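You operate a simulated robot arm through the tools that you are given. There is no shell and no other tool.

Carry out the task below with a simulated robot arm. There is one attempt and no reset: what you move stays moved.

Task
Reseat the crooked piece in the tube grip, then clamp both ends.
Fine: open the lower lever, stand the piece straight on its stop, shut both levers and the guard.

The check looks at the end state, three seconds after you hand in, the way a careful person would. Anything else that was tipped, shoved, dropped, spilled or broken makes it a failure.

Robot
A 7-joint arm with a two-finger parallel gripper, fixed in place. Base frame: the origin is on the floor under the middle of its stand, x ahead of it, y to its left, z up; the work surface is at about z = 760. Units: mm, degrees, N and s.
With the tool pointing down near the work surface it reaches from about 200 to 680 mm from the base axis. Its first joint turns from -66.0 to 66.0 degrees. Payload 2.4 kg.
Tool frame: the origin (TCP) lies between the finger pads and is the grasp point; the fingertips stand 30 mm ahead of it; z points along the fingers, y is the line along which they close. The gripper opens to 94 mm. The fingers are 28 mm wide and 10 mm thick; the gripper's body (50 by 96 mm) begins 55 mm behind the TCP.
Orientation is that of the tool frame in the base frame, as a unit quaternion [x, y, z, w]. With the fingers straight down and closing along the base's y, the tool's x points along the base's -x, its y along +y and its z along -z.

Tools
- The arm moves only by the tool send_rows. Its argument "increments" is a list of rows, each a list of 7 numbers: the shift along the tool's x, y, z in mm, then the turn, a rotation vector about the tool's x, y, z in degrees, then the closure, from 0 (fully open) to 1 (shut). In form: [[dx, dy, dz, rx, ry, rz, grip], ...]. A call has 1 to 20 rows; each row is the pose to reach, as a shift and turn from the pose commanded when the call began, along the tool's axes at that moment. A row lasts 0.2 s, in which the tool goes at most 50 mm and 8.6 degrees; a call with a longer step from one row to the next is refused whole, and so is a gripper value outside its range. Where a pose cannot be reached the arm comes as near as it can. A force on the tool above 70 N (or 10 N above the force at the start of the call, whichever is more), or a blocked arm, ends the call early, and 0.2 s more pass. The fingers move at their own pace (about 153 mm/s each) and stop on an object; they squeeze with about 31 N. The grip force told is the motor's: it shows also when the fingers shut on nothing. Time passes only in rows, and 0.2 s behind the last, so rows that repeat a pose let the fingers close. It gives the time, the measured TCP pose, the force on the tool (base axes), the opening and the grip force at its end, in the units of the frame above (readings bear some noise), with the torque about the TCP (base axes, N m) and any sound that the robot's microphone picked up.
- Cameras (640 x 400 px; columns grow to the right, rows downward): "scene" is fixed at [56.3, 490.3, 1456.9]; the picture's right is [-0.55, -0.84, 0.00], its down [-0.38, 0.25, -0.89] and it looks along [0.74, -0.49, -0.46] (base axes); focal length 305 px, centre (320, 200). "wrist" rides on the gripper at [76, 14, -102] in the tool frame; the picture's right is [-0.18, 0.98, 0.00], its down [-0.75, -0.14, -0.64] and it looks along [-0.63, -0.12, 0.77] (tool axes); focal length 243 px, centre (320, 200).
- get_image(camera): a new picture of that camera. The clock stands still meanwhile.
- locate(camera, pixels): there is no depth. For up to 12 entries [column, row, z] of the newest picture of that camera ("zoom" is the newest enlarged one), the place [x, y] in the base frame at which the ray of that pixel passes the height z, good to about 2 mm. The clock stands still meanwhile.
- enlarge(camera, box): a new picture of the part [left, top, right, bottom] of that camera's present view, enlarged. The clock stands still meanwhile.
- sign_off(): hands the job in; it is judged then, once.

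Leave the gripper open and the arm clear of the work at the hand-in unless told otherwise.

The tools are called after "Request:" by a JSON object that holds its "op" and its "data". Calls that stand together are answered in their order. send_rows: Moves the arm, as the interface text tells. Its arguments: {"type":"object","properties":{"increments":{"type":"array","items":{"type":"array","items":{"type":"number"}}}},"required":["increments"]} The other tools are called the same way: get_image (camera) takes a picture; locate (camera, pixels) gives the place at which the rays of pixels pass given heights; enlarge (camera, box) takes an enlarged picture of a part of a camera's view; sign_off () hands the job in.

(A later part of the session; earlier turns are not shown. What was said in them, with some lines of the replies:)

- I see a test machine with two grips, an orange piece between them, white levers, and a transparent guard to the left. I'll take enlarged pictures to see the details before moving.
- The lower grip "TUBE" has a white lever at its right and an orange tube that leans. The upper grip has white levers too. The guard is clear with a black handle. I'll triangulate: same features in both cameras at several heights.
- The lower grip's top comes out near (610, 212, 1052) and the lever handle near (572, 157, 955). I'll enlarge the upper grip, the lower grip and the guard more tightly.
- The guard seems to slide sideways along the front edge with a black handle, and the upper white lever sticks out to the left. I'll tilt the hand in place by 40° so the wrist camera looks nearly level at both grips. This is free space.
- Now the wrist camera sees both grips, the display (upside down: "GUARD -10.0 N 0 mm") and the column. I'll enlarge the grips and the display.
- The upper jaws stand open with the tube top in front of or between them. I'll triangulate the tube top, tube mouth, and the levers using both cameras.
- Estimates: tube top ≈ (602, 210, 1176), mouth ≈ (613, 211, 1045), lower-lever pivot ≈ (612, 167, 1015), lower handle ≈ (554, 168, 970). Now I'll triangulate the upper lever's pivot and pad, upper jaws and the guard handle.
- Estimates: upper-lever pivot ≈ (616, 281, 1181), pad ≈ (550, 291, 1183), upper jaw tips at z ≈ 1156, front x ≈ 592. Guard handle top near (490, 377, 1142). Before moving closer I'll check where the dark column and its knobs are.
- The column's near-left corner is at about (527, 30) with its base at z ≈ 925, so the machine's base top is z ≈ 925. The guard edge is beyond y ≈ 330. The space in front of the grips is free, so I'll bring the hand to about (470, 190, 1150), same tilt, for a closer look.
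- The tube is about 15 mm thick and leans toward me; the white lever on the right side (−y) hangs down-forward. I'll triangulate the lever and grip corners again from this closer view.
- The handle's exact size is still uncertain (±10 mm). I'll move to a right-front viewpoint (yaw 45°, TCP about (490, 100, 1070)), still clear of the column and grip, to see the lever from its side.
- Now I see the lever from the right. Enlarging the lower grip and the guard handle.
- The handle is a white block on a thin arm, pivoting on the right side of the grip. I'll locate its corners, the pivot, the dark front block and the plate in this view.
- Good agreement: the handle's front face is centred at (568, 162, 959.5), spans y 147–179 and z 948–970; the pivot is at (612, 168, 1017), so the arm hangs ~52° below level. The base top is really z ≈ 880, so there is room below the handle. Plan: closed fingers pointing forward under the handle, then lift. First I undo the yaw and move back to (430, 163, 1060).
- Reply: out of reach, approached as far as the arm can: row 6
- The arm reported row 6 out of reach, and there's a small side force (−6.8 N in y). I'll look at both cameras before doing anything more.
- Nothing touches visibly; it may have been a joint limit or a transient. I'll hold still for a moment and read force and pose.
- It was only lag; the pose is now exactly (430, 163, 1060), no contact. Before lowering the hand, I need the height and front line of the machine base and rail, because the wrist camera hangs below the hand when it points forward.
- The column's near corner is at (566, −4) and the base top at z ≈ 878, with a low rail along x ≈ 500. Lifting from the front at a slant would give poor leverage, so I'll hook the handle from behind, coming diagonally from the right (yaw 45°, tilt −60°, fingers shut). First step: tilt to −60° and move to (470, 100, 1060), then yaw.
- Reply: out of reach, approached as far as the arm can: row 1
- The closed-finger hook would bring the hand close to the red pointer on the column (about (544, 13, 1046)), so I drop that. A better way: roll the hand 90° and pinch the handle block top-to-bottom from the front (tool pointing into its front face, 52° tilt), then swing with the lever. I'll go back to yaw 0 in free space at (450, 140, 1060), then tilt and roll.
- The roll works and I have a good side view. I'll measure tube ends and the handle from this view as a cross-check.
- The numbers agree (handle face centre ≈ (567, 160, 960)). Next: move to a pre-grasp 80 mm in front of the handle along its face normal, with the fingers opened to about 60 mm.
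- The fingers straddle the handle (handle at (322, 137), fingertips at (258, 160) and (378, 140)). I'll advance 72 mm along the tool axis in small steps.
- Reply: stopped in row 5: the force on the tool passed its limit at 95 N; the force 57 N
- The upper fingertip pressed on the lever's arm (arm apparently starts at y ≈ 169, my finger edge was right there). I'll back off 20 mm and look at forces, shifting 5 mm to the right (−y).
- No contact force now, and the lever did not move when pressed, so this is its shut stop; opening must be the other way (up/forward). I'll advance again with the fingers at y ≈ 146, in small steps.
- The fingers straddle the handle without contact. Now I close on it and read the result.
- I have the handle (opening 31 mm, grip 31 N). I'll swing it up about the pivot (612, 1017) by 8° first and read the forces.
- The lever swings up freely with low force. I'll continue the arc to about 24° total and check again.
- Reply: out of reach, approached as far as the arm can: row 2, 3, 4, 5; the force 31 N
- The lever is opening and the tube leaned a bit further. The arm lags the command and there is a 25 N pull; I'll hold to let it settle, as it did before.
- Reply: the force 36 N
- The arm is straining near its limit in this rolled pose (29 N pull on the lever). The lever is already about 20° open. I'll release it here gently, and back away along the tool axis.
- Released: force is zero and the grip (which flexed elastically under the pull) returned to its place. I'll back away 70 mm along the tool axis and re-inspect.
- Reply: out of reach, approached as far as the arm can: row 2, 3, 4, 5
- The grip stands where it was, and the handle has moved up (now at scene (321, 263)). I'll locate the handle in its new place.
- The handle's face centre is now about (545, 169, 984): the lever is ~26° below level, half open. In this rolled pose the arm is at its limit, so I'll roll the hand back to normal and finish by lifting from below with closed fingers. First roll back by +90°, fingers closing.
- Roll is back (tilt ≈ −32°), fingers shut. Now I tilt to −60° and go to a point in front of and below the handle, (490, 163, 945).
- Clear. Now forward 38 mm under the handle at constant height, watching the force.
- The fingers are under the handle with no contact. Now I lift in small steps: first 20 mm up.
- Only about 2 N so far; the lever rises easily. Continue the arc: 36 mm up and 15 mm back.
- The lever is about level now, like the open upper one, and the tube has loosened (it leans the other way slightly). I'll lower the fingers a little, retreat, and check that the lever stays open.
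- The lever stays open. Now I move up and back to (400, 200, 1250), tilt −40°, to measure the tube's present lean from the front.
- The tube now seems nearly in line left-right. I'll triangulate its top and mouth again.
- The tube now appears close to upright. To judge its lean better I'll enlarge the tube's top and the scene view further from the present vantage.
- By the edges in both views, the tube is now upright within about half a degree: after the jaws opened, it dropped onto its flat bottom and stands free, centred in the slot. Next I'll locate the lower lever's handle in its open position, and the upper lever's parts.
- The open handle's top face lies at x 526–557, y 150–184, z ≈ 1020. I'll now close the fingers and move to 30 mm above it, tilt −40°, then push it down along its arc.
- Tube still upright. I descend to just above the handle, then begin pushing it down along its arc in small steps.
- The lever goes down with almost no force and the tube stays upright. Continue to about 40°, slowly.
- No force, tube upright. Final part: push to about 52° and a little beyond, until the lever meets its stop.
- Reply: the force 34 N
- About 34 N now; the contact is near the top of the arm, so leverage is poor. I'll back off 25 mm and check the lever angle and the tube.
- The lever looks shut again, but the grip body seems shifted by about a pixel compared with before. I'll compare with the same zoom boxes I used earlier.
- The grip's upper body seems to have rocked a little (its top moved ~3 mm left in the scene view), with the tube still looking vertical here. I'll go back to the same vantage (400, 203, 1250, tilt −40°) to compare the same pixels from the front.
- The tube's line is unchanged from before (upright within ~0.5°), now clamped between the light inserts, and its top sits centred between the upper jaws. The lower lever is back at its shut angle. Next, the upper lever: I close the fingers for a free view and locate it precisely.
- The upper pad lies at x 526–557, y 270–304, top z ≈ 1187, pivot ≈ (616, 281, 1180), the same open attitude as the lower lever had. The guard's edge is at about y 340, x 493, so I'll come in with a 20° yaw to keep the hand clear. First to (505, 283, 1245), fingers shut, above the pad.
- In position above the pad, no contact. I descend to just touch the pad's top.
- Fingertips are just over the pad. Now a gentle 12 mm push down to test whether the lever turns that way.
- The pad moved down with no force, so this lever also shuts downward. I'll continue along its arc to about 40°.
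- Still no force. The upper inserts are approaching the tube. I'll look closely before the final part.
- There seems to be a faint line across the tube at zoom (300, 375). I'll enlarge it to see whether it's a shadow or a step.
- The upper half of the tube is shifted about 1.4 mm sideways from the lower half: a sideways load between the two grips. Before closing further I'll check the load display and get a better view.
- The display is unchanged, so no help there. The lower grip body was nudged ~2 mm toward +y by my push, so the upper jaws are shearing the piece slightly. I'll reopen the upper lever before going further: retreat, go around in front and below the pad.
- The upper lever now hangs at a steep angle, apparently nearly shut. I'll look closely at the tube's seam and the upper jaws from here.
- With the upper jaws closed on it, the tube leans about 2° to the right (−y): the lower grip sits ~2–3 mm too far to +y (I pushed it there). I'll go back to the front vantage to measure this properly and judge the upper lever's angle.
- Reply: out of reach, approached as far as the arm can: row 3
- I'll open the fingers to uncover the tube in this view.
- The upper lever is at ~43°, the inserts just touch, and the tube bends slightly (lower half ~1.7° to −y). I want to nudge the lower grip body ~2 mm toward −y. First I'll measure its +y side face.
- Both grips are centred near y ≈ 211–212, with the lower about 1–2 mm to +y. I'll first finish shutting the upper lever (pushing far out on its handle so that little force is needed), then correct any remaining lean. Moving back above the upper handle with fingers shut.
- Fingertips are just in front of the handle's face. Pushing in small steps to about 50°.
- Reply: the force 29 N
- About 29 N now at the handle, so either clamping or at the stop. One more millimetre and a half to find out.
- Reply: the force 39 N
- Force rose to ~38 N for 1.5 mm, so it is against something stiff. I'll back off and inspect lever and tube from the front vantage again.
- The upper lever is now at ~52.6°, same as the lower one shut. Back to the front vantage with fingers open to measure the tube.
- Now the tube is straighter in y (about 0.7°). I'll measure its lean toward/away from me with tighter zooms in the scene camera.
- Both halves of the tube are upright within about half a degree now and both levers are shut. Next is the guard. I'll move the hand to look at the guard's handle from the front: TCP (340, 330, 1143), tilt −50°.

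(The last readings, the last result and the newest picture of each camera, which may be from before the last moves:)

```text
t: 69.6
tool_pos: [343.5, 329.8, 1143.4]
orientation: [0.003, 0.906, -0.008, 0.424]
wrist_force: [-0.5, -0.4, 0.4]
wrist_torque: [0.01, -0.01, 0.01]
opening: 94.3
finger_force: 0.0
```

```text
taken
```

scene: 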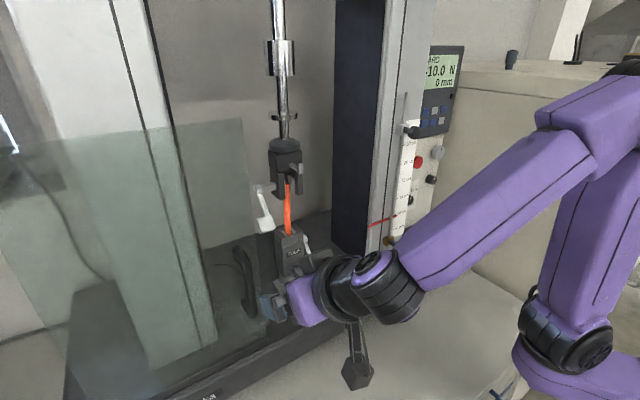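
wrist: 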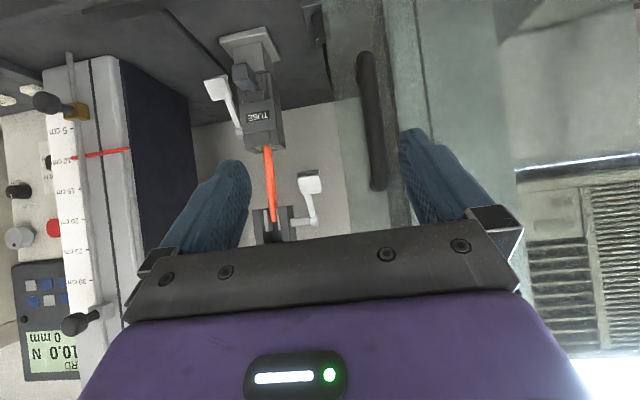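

The guard's handle is the black vertical bar at wrist (370, 50–190). Enlarging it.

Request:
{"op": "enlarge", "data": {"camera": "wrist", "box": [290, 0, 460, 240]}}

Request:
{"op": "enlarge", "data": {"camera": "scene", "box": [190, 220, 290, 350]}}

Request:
{"op": "locate", "data": {"camera": "wrist", "pixels": [[364, 55, 950], [364, 55, 1000], [379, 187, 1100], [379, 187, 1140], [372, 120, 1050], [327, 30, 900]]}}

Request:
{"op": "locate", "data": {"camera": "scene", "pixels": [[236, 248, 1100], [236, 248, 1140], [252, 318, 950], [252, 318, 1000], [267, 339, 880], [242.5, 117.5, 1350], [250, 285, 1050]]}}

```text
1.67 times, centred on (375, 120) of wrist
```

zoom: 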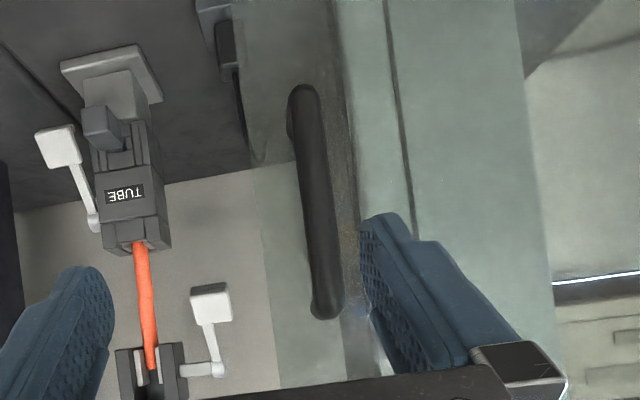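

```text
3.08 times, centred on (240, 285) of scene
```

zoom: 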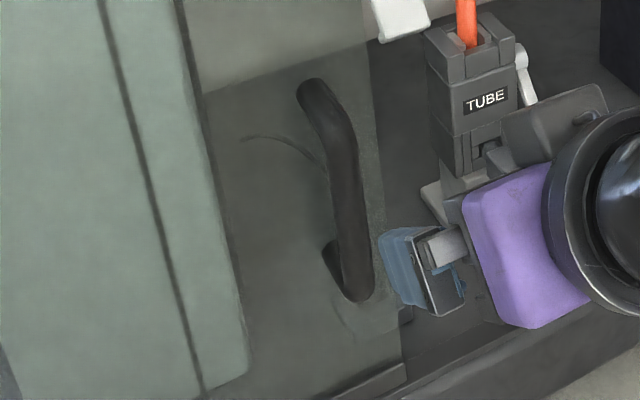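

```text
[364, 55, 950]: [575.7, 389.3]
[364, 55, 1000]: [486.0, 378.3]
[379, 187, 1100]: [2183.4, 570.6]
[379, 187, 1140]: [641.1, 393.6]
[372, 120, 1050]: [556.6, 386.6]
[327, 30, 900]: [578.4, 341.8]
```

```text
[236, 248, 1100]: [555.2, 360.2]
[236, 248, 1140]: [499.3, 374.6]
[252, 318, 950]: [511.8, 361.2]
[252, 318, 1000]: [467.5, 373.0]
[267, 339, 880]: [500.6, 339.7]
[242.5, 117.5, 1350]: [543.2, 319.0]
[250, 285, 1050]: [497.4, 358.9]
```

The handle bar stands vertical at about x ≈ 458, y ≈ 376, z 1005–1140, some 40 mm in front of the panel (x ≈ 497); the panel's right edge is at y ≈ 338. I'll line up in front of the bar: TCP (390, 376, 1090), tilt −65°, fingers open.

Request:
{"op": "send_rows", "data": {"increments": [[4, 15, 23, 0, -5, 0, 0], [7, 31, 46, 0, -10, 0, 0], [10.7, 46, 69.7, 0, -15, 0, 0], [10.7, 46, 69.7, 0, -15, 0, 0], [10.7, 46, 69.7, 0, -15, 0, 0]]}}

Request:
{"op": "get_image", "data": {"camera": "wrist"}}

Request:
{"op": "enlarge", "data": {"camera": "scene", "box": [190, 220, 330, 350]}}

```text
t: 70.8
tool_pos: [388.9, 374.2, 1091.6]
orientation: [0.002, 0.843, -0.008, 0.539]
wrist_force: [-0.5, -0.7, -0.7]
wrist_torque: [0.01, 0.01, 0.02]
opening: 94.2
finger_force: 0.0
```

```text
taken
```

wrist: 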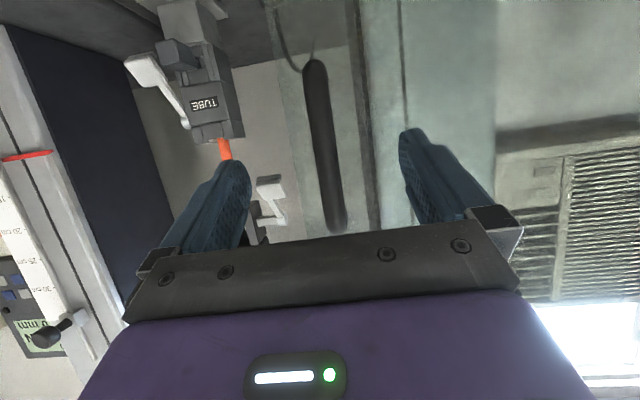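

```text
3.08 times, centred on (260, 285) of scene
```

zoom: 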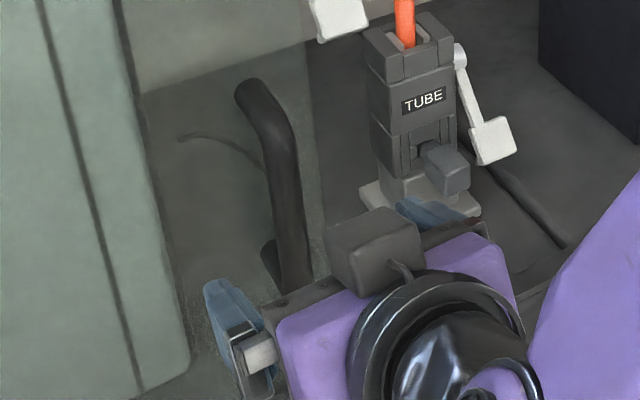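

The bar is centred between the open fingers (bar ~325 px). I move straight forward 58 mm and then check.

Request:
{"op": "send_rows", "data": {"increments": [[-8, 0, 18, 0, 0, 0, 0], [-16, 0, 36, 0, 0, 0, 0], [-24.5, 0, 52.5, 0, 0, 0, 0], [-24.5, 0, 52.5, 0, 0, 0, 0]]}}

Request:
{"op": "get_image", "data": {"camera": "wrist"}}

Request:
{"op": "enlarge", "data": {"camera": "scene", "box": [190, 220, 330, 350]}}

```text
t: 71.8
tool_pos: [445.7, 372.7, 1090.9]
orientation: [0.002, 0.842, -0.008, 0.539]
wrist_force: [-0.6, -0.1, 0.5]
wrist_torque: [0.01, 0.0, -0.03]
opening: 93.9
finger_force: 0.1
```

```text
taken
```

wrist: 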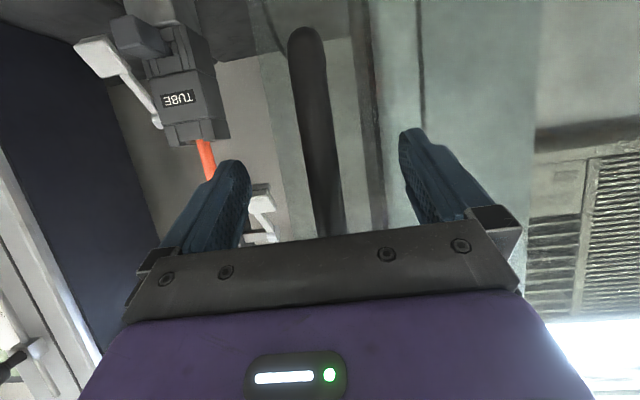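

```text
3.08 times, centred on (260, 285) of scene
```

zoom: 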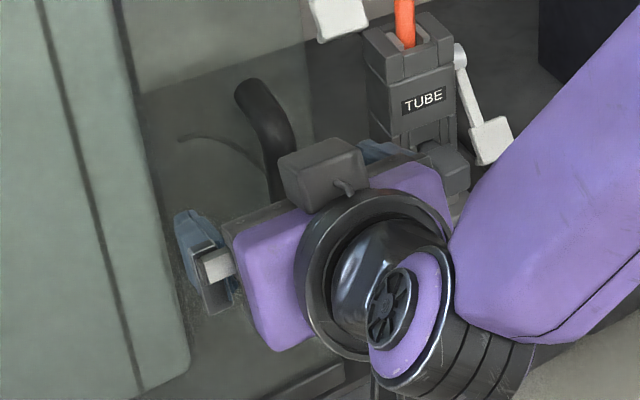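

The bar is between the fingers. I close to a loose straddle (about 30 mm opening), no hard grip, and check forces.

Request:
{"op": "send_rows", "data": {"increments": [[-2.5, 0, 5.4, 0, 0, 0, 0.3], [-2.5, 0, 5.4, 0, 0, 0, 0.5], [-2.5, 0, 5.4, 0, 0, 0, 0.68], [-2.5, 0, 5.4, 0, 0, 0, 0.68]]}}

Request:
{"op": "get_image", "data": {"camera": "wrist"}}

```text
t: 72.8
tool_pos: [450.7, 372.6, 1090.8]
orientation: [0.0, 0.843, -0.007, 0.538]
wrist_force: [0.5, 1.2, -0.2]
wrist_torque: [0.02, 0.02, 0.03]
opening: 30.0
finger_force: 0.0
```

```text
taken
```

wrist: 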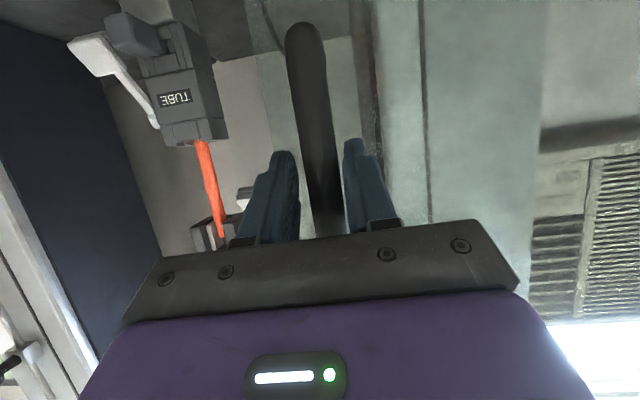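

The bar is loosely straddled. I start sliding the guard to the right (−y), first 30 mm.

Request:
{"op": "send_rows", "data": {"increments": [[0, -8, 0, 0, 0, 0, 0.68], [0, -16, 0, 0, 0, 0, 0.68], [0, -23, 0, 0, 0, 0, 0.68], [0, -30, 0, 0, 0, 0, 0.68], [0, -30, 0, 0, 0, 0, 0.68]]}}

Request:
{"op": "get_image", "data": {"camera": "scene"}}

Request:
{"op": "get_image", "data": {"camera": "wrist"}}

```text
t: 74.0
tool_pos: [452.6, 342.2, 1090.1]
orientation: [0.002, 0.842, -0.008, 0.539]
wrist_force: [0.0, 2.0, 0.7]
wrist_torque: [0.03, -0.01, 0.01]
opening: 31.4
finger_force: 0.6
```

```text
taken
```

scene: 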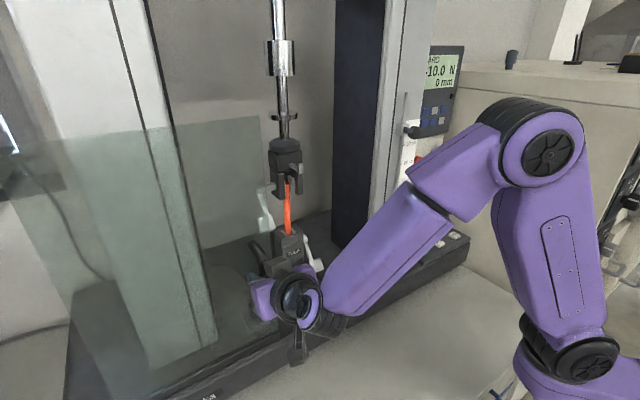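

```text
taken
```

wrist: 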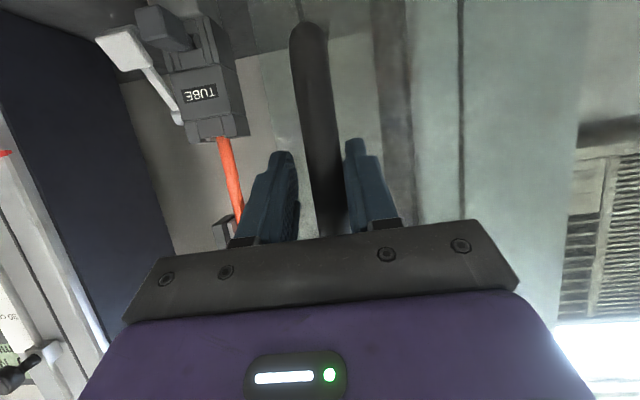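

The guard slides easily (2 N). Continue 100 mm more in small steps.

Request:
{"op": "send_rows", "data": {"increments": [[0, -10, 0, 0, 0, 0, 0.68], [0, -20, 0, 0, 0, 0, 0.68], [0, -30, 0, 0, 0, 0, 0.68], [0, -40, 0, 0, 0, 0, 0.68], [0, -50, 0, 0, 0, 0, 0.68], [0, -60, 0, 0, 0, 0, 0.68], [0, -70, 0, 0, 0, 0, 0.68], [0, -80, 0, 0, 0, 0, 0.68], [0, -90, 0, 0, 0, 0, 0.68], [0, -100, 0, 0, 0, 0, 0.68], [0, -100, 0, 0, 0, 0, 0.68]]}}

Request:
{"op": "get_image", "data": {"camera": "scene"}}

Request:
{"op": "get_image", "data": {"camera": "wrist"}}

```text
t: 76.4
tool_pos: [449.5, 244.6, 1091.1]
orientation: [0.002, 0.843, -0.008, 0.538]
wrist_force: [0.8, 0.2, -0.6]
wrist_torque: [-0.03, 0.0, 0.0]
opening: 30.8
finger_force: 1.1
```

```text
taken
```

scene: 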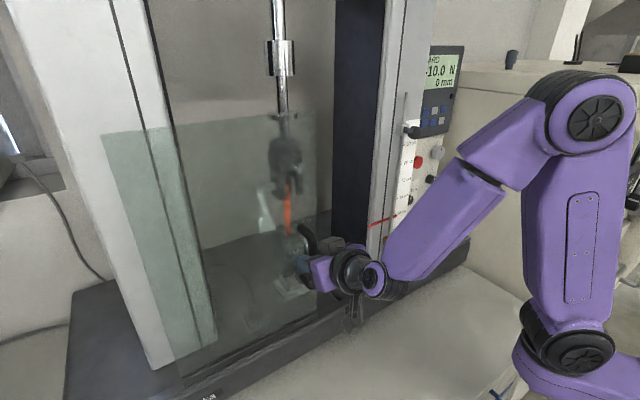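

```text
taken
```

wrist: 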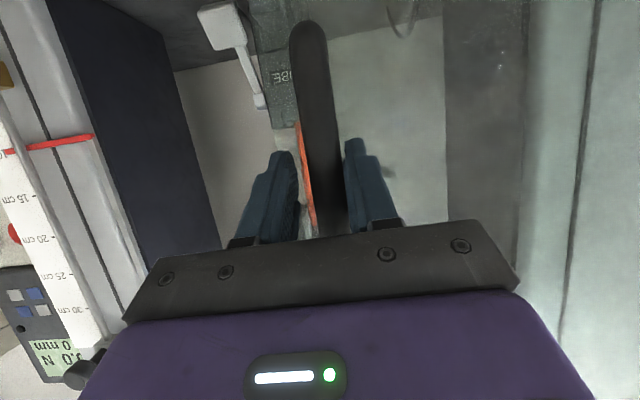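

Smooth. Another 80 mm, in smaller steps, watching for the end stop.

Request:
{"op": "send_rows", "data": {"increments": [[0, -10, 0, 0, 0, 0, 0.68], [0, -20, 0, 0, 0, 0, 0.68], [0, -30, 0, 0, 0, 0, 0.68], [0, -40, 0, 0, 0, 0, 0.68], [0, -50, 0, 0, 0, 0, 0.68], [0, -60, 0, 0, 0, 0, 0.68], [0, -70, 0, 0, 0, 0, 0.68], [0, -80, 0, 0, 0, 0, 0.68], [0, -80, 0, 0, 0, 0, 0.68]]}}

Request:
{"op": "get_image", "data": {"camera": "scene"}}

Request:
{"op": "get_image", "data": {"camera": "wrist"}}

```text
t: 78.4
tool_pos: [449.1, 162.9, 1091.1]
orientation: [0.001, 0.842, -0.008, 0.539]
wrist_force: [-0.7, 1.4, -0.4]
wrist_torque: [-0.02, -0.01, 0.0]
opening: 30.8
finger_force: 0.5
```

```text
taken
```

scene: 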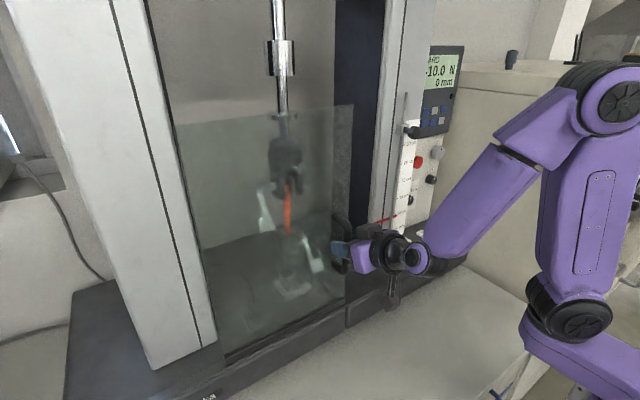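

```text
taken
```

wrist: 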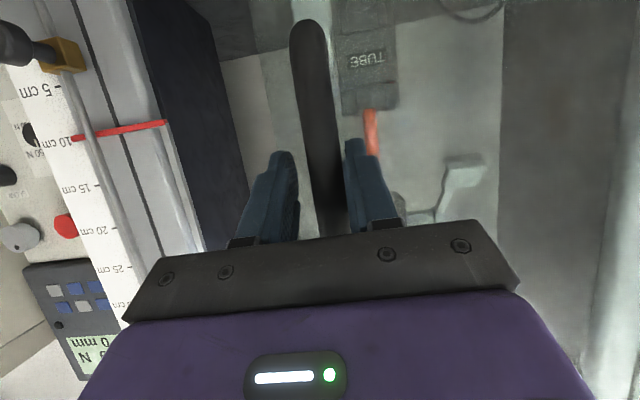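

Still free. Continue in smaller steps, another 60 mm.

Request:
{"op": "send_rows", "data": {"increments": [[0, -8, 0, 0, 0, 0, 0.68], [0, -16, 0, 0, 0, 0, 0.68], [0, -24, 0, 0, 0, 0, 0.68], [0, -32, 0, 0, 0, 0, 0.68], [0, -40, 0, 0, 0, 0, 0.68], [0, -48, 0, 0, 0, 0, 0.68], [0, -54, 0, 0, 0, 0, 0.68], [0, -60, 0, 0, 0, 0, 0.68], [0, -60, 0, 0, 0, 0, 0.68]]}}

Request:
{"op": "get_image", "data": {"camera": "scene"}}

Request:
{"op": "get_image", "data": {"camera": "wrist"}}

```text
t: 80.4
tool_pos: [448.9, 102.1, 1093.0]
orientation: [0.002, 0.843, -0.008, 0.538]
wrist_force: [0.0, 0.0, -0.7]
wrist_torque: [0.0, -0.02, 0.03]
opening: 30.7
finger_force: 0.2
```

```text
taken
```

scene: 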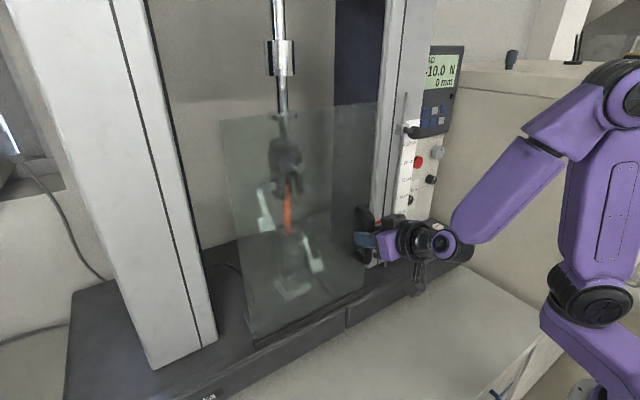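

```text
taken
```

wrist: 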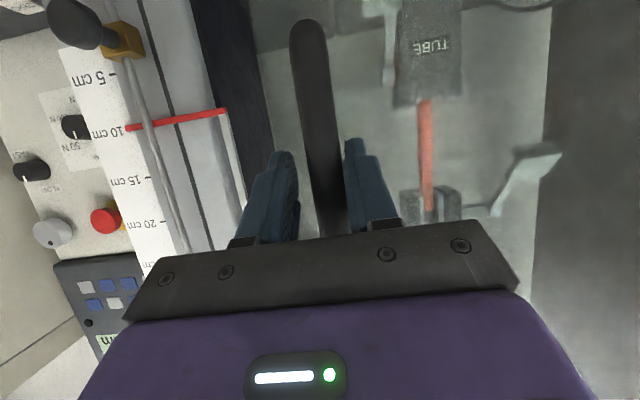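

The guard now covers the grips. The display text may have changed; I'll enlarge it.

Request:
{"op": "enlarge", "data": {"camera": "scene", "box": [405, 35, 475, 105]}}

Request:
{"op": "enlarge", "data": {"camera": "scene", "box": [220, 180, 420, 360]}}

Request:
{"op": "locate", "data": {"camera": "scene", "pixels": [[251, 346, 885], [359, 300, 885], [371, 289, 875], [205, 345, 885]]}}

```text
5.71 times, centred on (440, 70) of scene
```

zoom: 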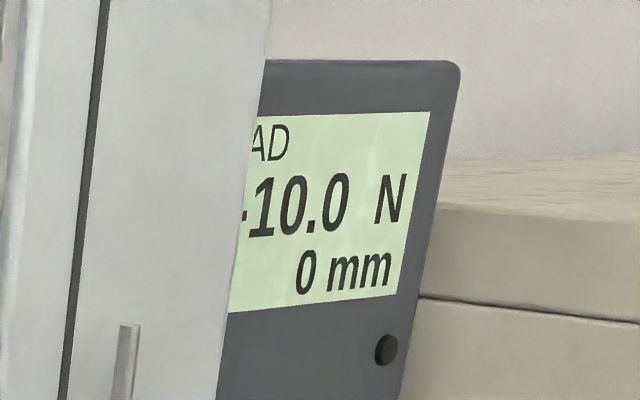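

```text
2.22 times, centred on (320, 270) of scene
```

zoom: 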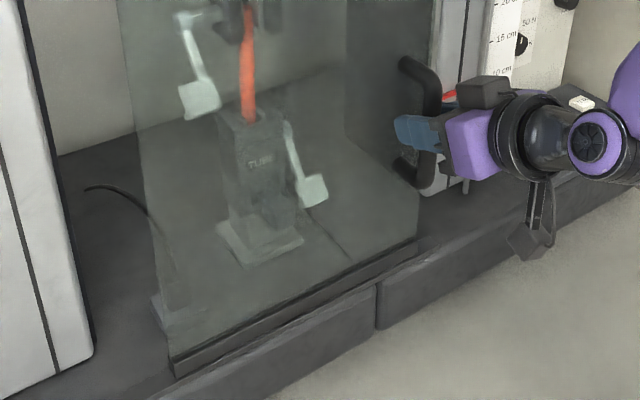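

```text
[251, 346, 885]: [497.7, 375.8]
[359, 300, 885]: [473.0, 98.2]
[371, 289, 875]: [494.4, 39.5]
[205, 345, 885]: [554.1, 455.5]
```

The display's first line changed from "GUARD" to "…AD" (LOAD), so the interlock now sees the guard. I'll keep sliding gently to reach its end stop.

Request:
{"op": "send_rows", "data": {"increments": [[0, -5, 0, 0, 0, 0, 0.68], [0, -10, 0, 0, 0, 0, 0.68], [0, -15, 0, 0, 0, 0, 0.68], [0, -20, 0, 0, 0, 0, 0.68], [0, -20, 0, 0, 0, 0, 0.68]]}}

Request:
{"op": "enlarge", "data": {"camera": "scene", "box": [220, 180, 420, 360]}}

```text
t: 81.6
tool_pos: [448.5, 86.0, 1093.3]
orientation: [-0.002, 0.843, -0.005, 0.538]
wrist_force: [3.3, 20.8, -3.1]
wrist_torque: [-0.28, 0.3, 0.01]
opening: 41.7
finger_force: 9.9
```

```text
2.22 times, centred on (320, 270) of scene
```

zoom: 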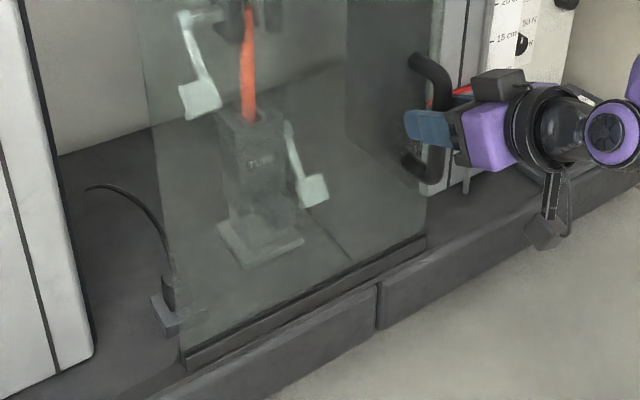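

The guard hit its stop (21 N) — it's shut. I'll relax: move the hand 13 mm back toward +y so the bar is centred, open the fingers, and check.

Request:
{"op": "send_rows", "data": {"increments": [[0, 6, 0, 0, 0, 0, 0.68], [0, 12, 0, 0, 0, 0, 0.6], [0, 13, 0, 0, 0, 0, 0.3], [0, 13, 0, 0, 0, 0, 0.2]]}}

Request:
{"op": "get_image", "data": {"camera": "wrist"}}

Request:
{"op": "enlarge", "data": {"camera": "scene", "box": [220, 180, 420, 360]}}

```text
t: 82.6
tool_pos: [449.0, 95.2, 1093.7]
orientation: [0.002, 0.842, -0.009, 0.539]
wrist_force: [0.5, 0.5, 0.3]
wrist_torque: [0.0, -0.02, 0.01]
opening: 74.9
finger_force: 0.1
```

```text
taken
```

wrist: 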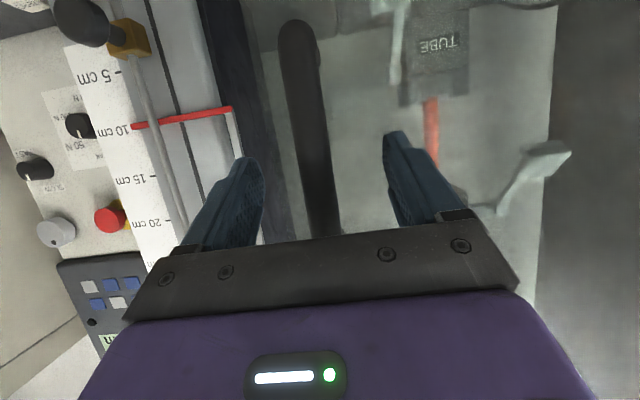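

```text
2.22 times, centred on (320, 270) of scene
```

zoom: 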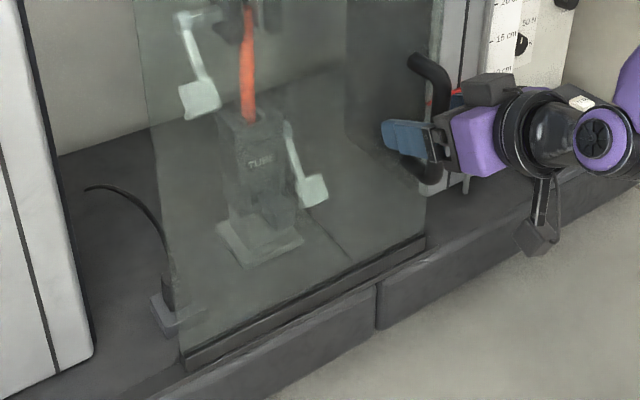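

No contact; the bar is between the open fingers with space both sides. I retreat straight back 90 mm.

Request:
{"op": "send_rows", "data": {"increments": [[8.5, 0, -18, 0, 0, 0, 0.2], [17, 0, -36, 0, 0, 0, 0.2], [25, 0, -54, 0, 0, 0, 0.1], [38, 0, -81.5, 0, 0, 0, 0], [38, 0, -81.5, 0, 0, 0, 0]]}}

Request:
{"op": "get_image", "data": {"camera": "scene"}}

Request:
{"op": "get_image", "data": {"camera": "wrist"}}

Request:
{"op": "enlarge", "data": {"camera": "scene", "box": [245, 150, 345, 300]}}

```text
t: 83.8
tool_pos: [358.8, 96.3, 1093.3]
orientation: [0.002, 0.842, -0.008, 0.539]
wrist_force: [-0.3, 0.9, 0.2]
wrist_torque: [0.01, -0.02, -0.03]
opening: 94.0
finger_force: 0.0
```

```text
taken
```

scene: 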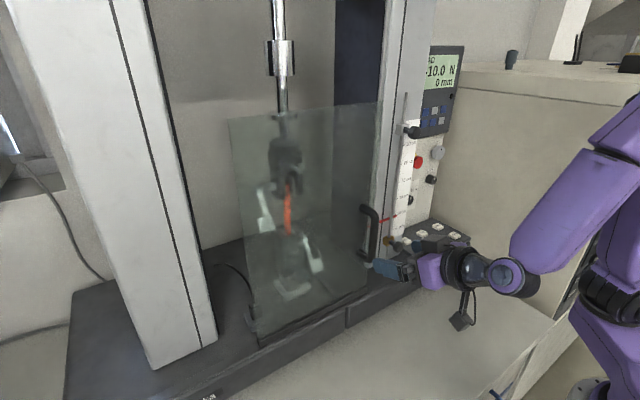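

```text
taken
```

wrist: 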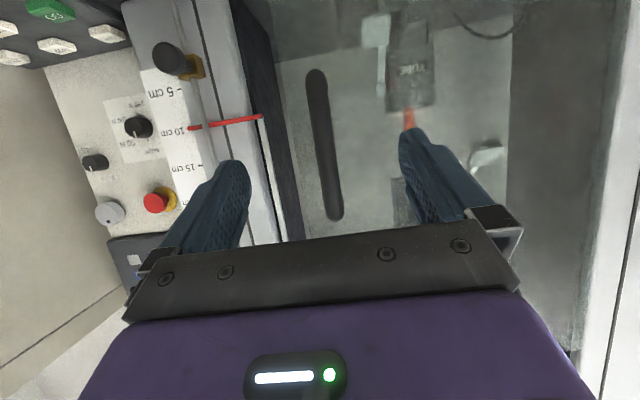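

```text
2.67 times, centred on (295, 225) of scene
```

zoom: 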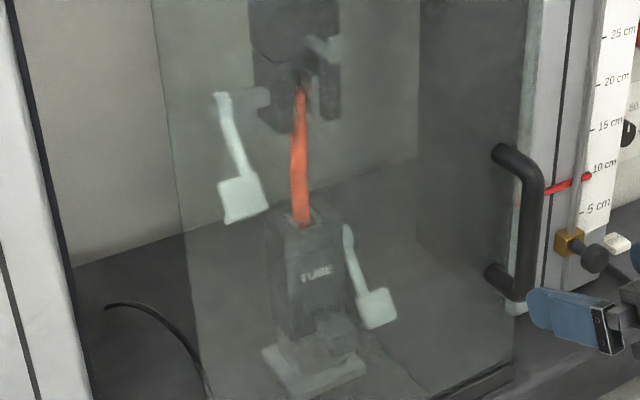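

The guard is shut and stays. I'll raise the arm clear of the work to (330, 200, 1290), tilt −40°, and make a final inspection of levers, tube and guard.

Request:
{"op": "send_rows", "data": {"increments": [[-28, 10, -18, 0, 4, 0, 0], [-56, 25, -37, 0, 8, 0, 0], [-84, 45, -55, 0, 12, 0, 0], [-112, 65, -74, 0, 17, 0, 0], [-140, 85, -92, 0, 21, 0, 0], [-166.2, 104, -109.6, 0, 25, 0, 0], [-166.2, 104, -109.6, 0, 25, 0, 0], [-166.2, 104, -109.6, 0, 25, 0, 0]]}}

Request:
{"op": "get_image", "data": {"camera": "wrist"}}

Request:
{"op": "enlarge", "data": {"camera": "wrist", "box": [250, 0, 430, 220]}}

Request:
{"op": "enlarge", "data": {"camera": "scene", "box": [245, 150, 345, 300]}}

Request:
{"op": "enlarge", "data": {"camera": "scene", "box": [270, 175, 310, 245]}}

```text
t: 85.6
tool_pos: [331.3, 203.6, 1288.0]
orientation: [0.003, 0.939, -0.007, 0.343]
wrist_force: [0.0, -0.6, -0.2]
wrist_torque: [0.0, 0.0, 0.02]
opening: 94.1
finger_force: 0.1
```

```text
taken
```

wrist: 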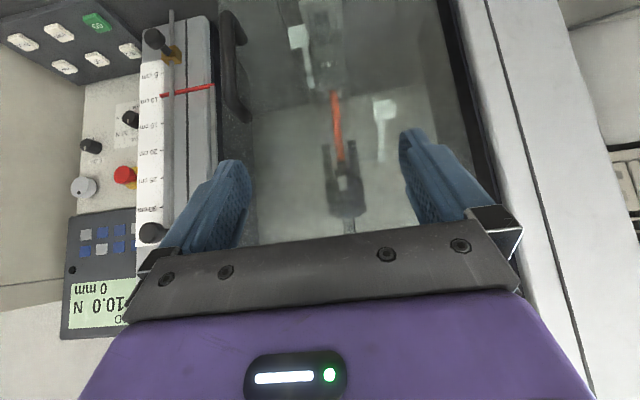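

```text
1.82 times, centred on (340, 110) of wrist
```

zoom: 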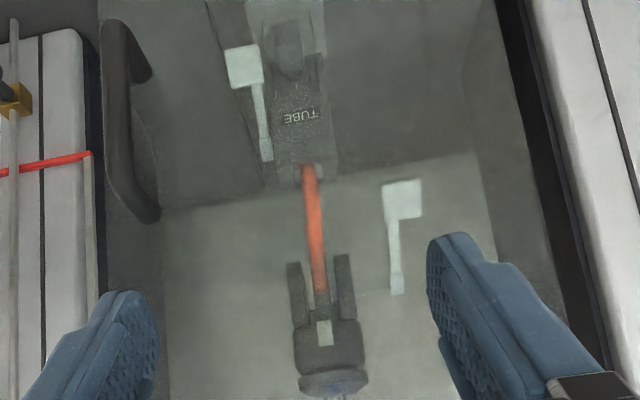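

```text
2.67 times, centred on (295, 225) of scene
```

zoom: 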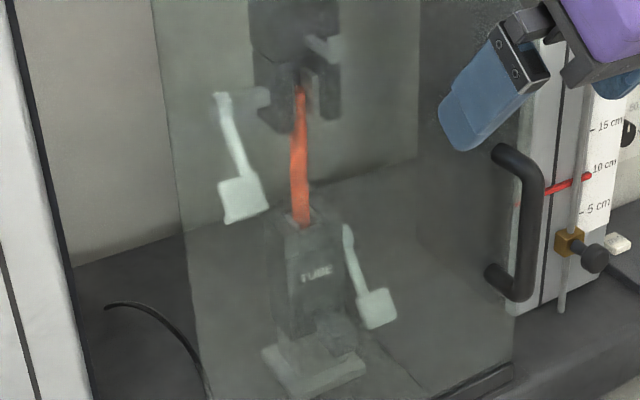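

```text
5.71 times, centred on (290, 210) of scene
```

zoom: 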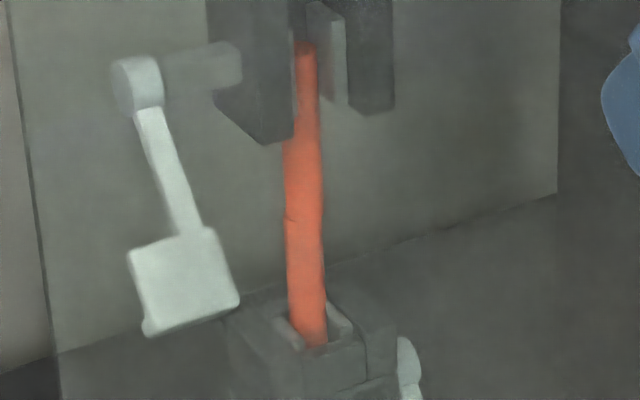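

Final state: both levers sit at their shut angle (~52°). The tube stands in the lower grip, upright to within about 1°, with its top between the closed upper jaws. The guard is at its stop and the display no longer shows "GUARD". A faint seam shows halfway up the tube. It appeared while I was closing the upper jaws, and the two halves now line up to about half a millimetre. The gripper is open and the arm is clear at (331, 204, 1288). I hand in now.

Request:
{"op": "sign_off", "data": {}}

```text
The job is handed in.
```

I handed the job in with the tube reseated, both levers shut and the guard closed. One thing I couldn't settle is a faint seam that appeared halfway up the tube.

- **Tube:** once the lower lever was open, it settled upright on its own, and I clamped it there. I measured it as upright to within about 1°. I couldn't see the stop itself, so that it is seated is inferred from it standing straight and free.
- **Levers:** both are at about 52°, the angle the lower lever had when shut at the start.
- **Guard:** slid right until it met its stop, and the display no longer shows "GUARD".
- **Seam:** it appeared while I was closing the upper jaws, which bent the tube sideways for a moment. The two halves now line up to about half a millimetre. I can't tell whether the tube flexed there or was damaged.
- **Contacts along the way:**
  - A fingertip pressed the lower lever's arm with up to 95 N against its shut stop, and nothing moved.
  - A 30 N pull rocked the lower grip, which sprang back.
  - Pushing the lower lever shut left the grip and tube about 2 mm to the left, which caused the bend above.

The gripper is open and the arm is clear of the work.
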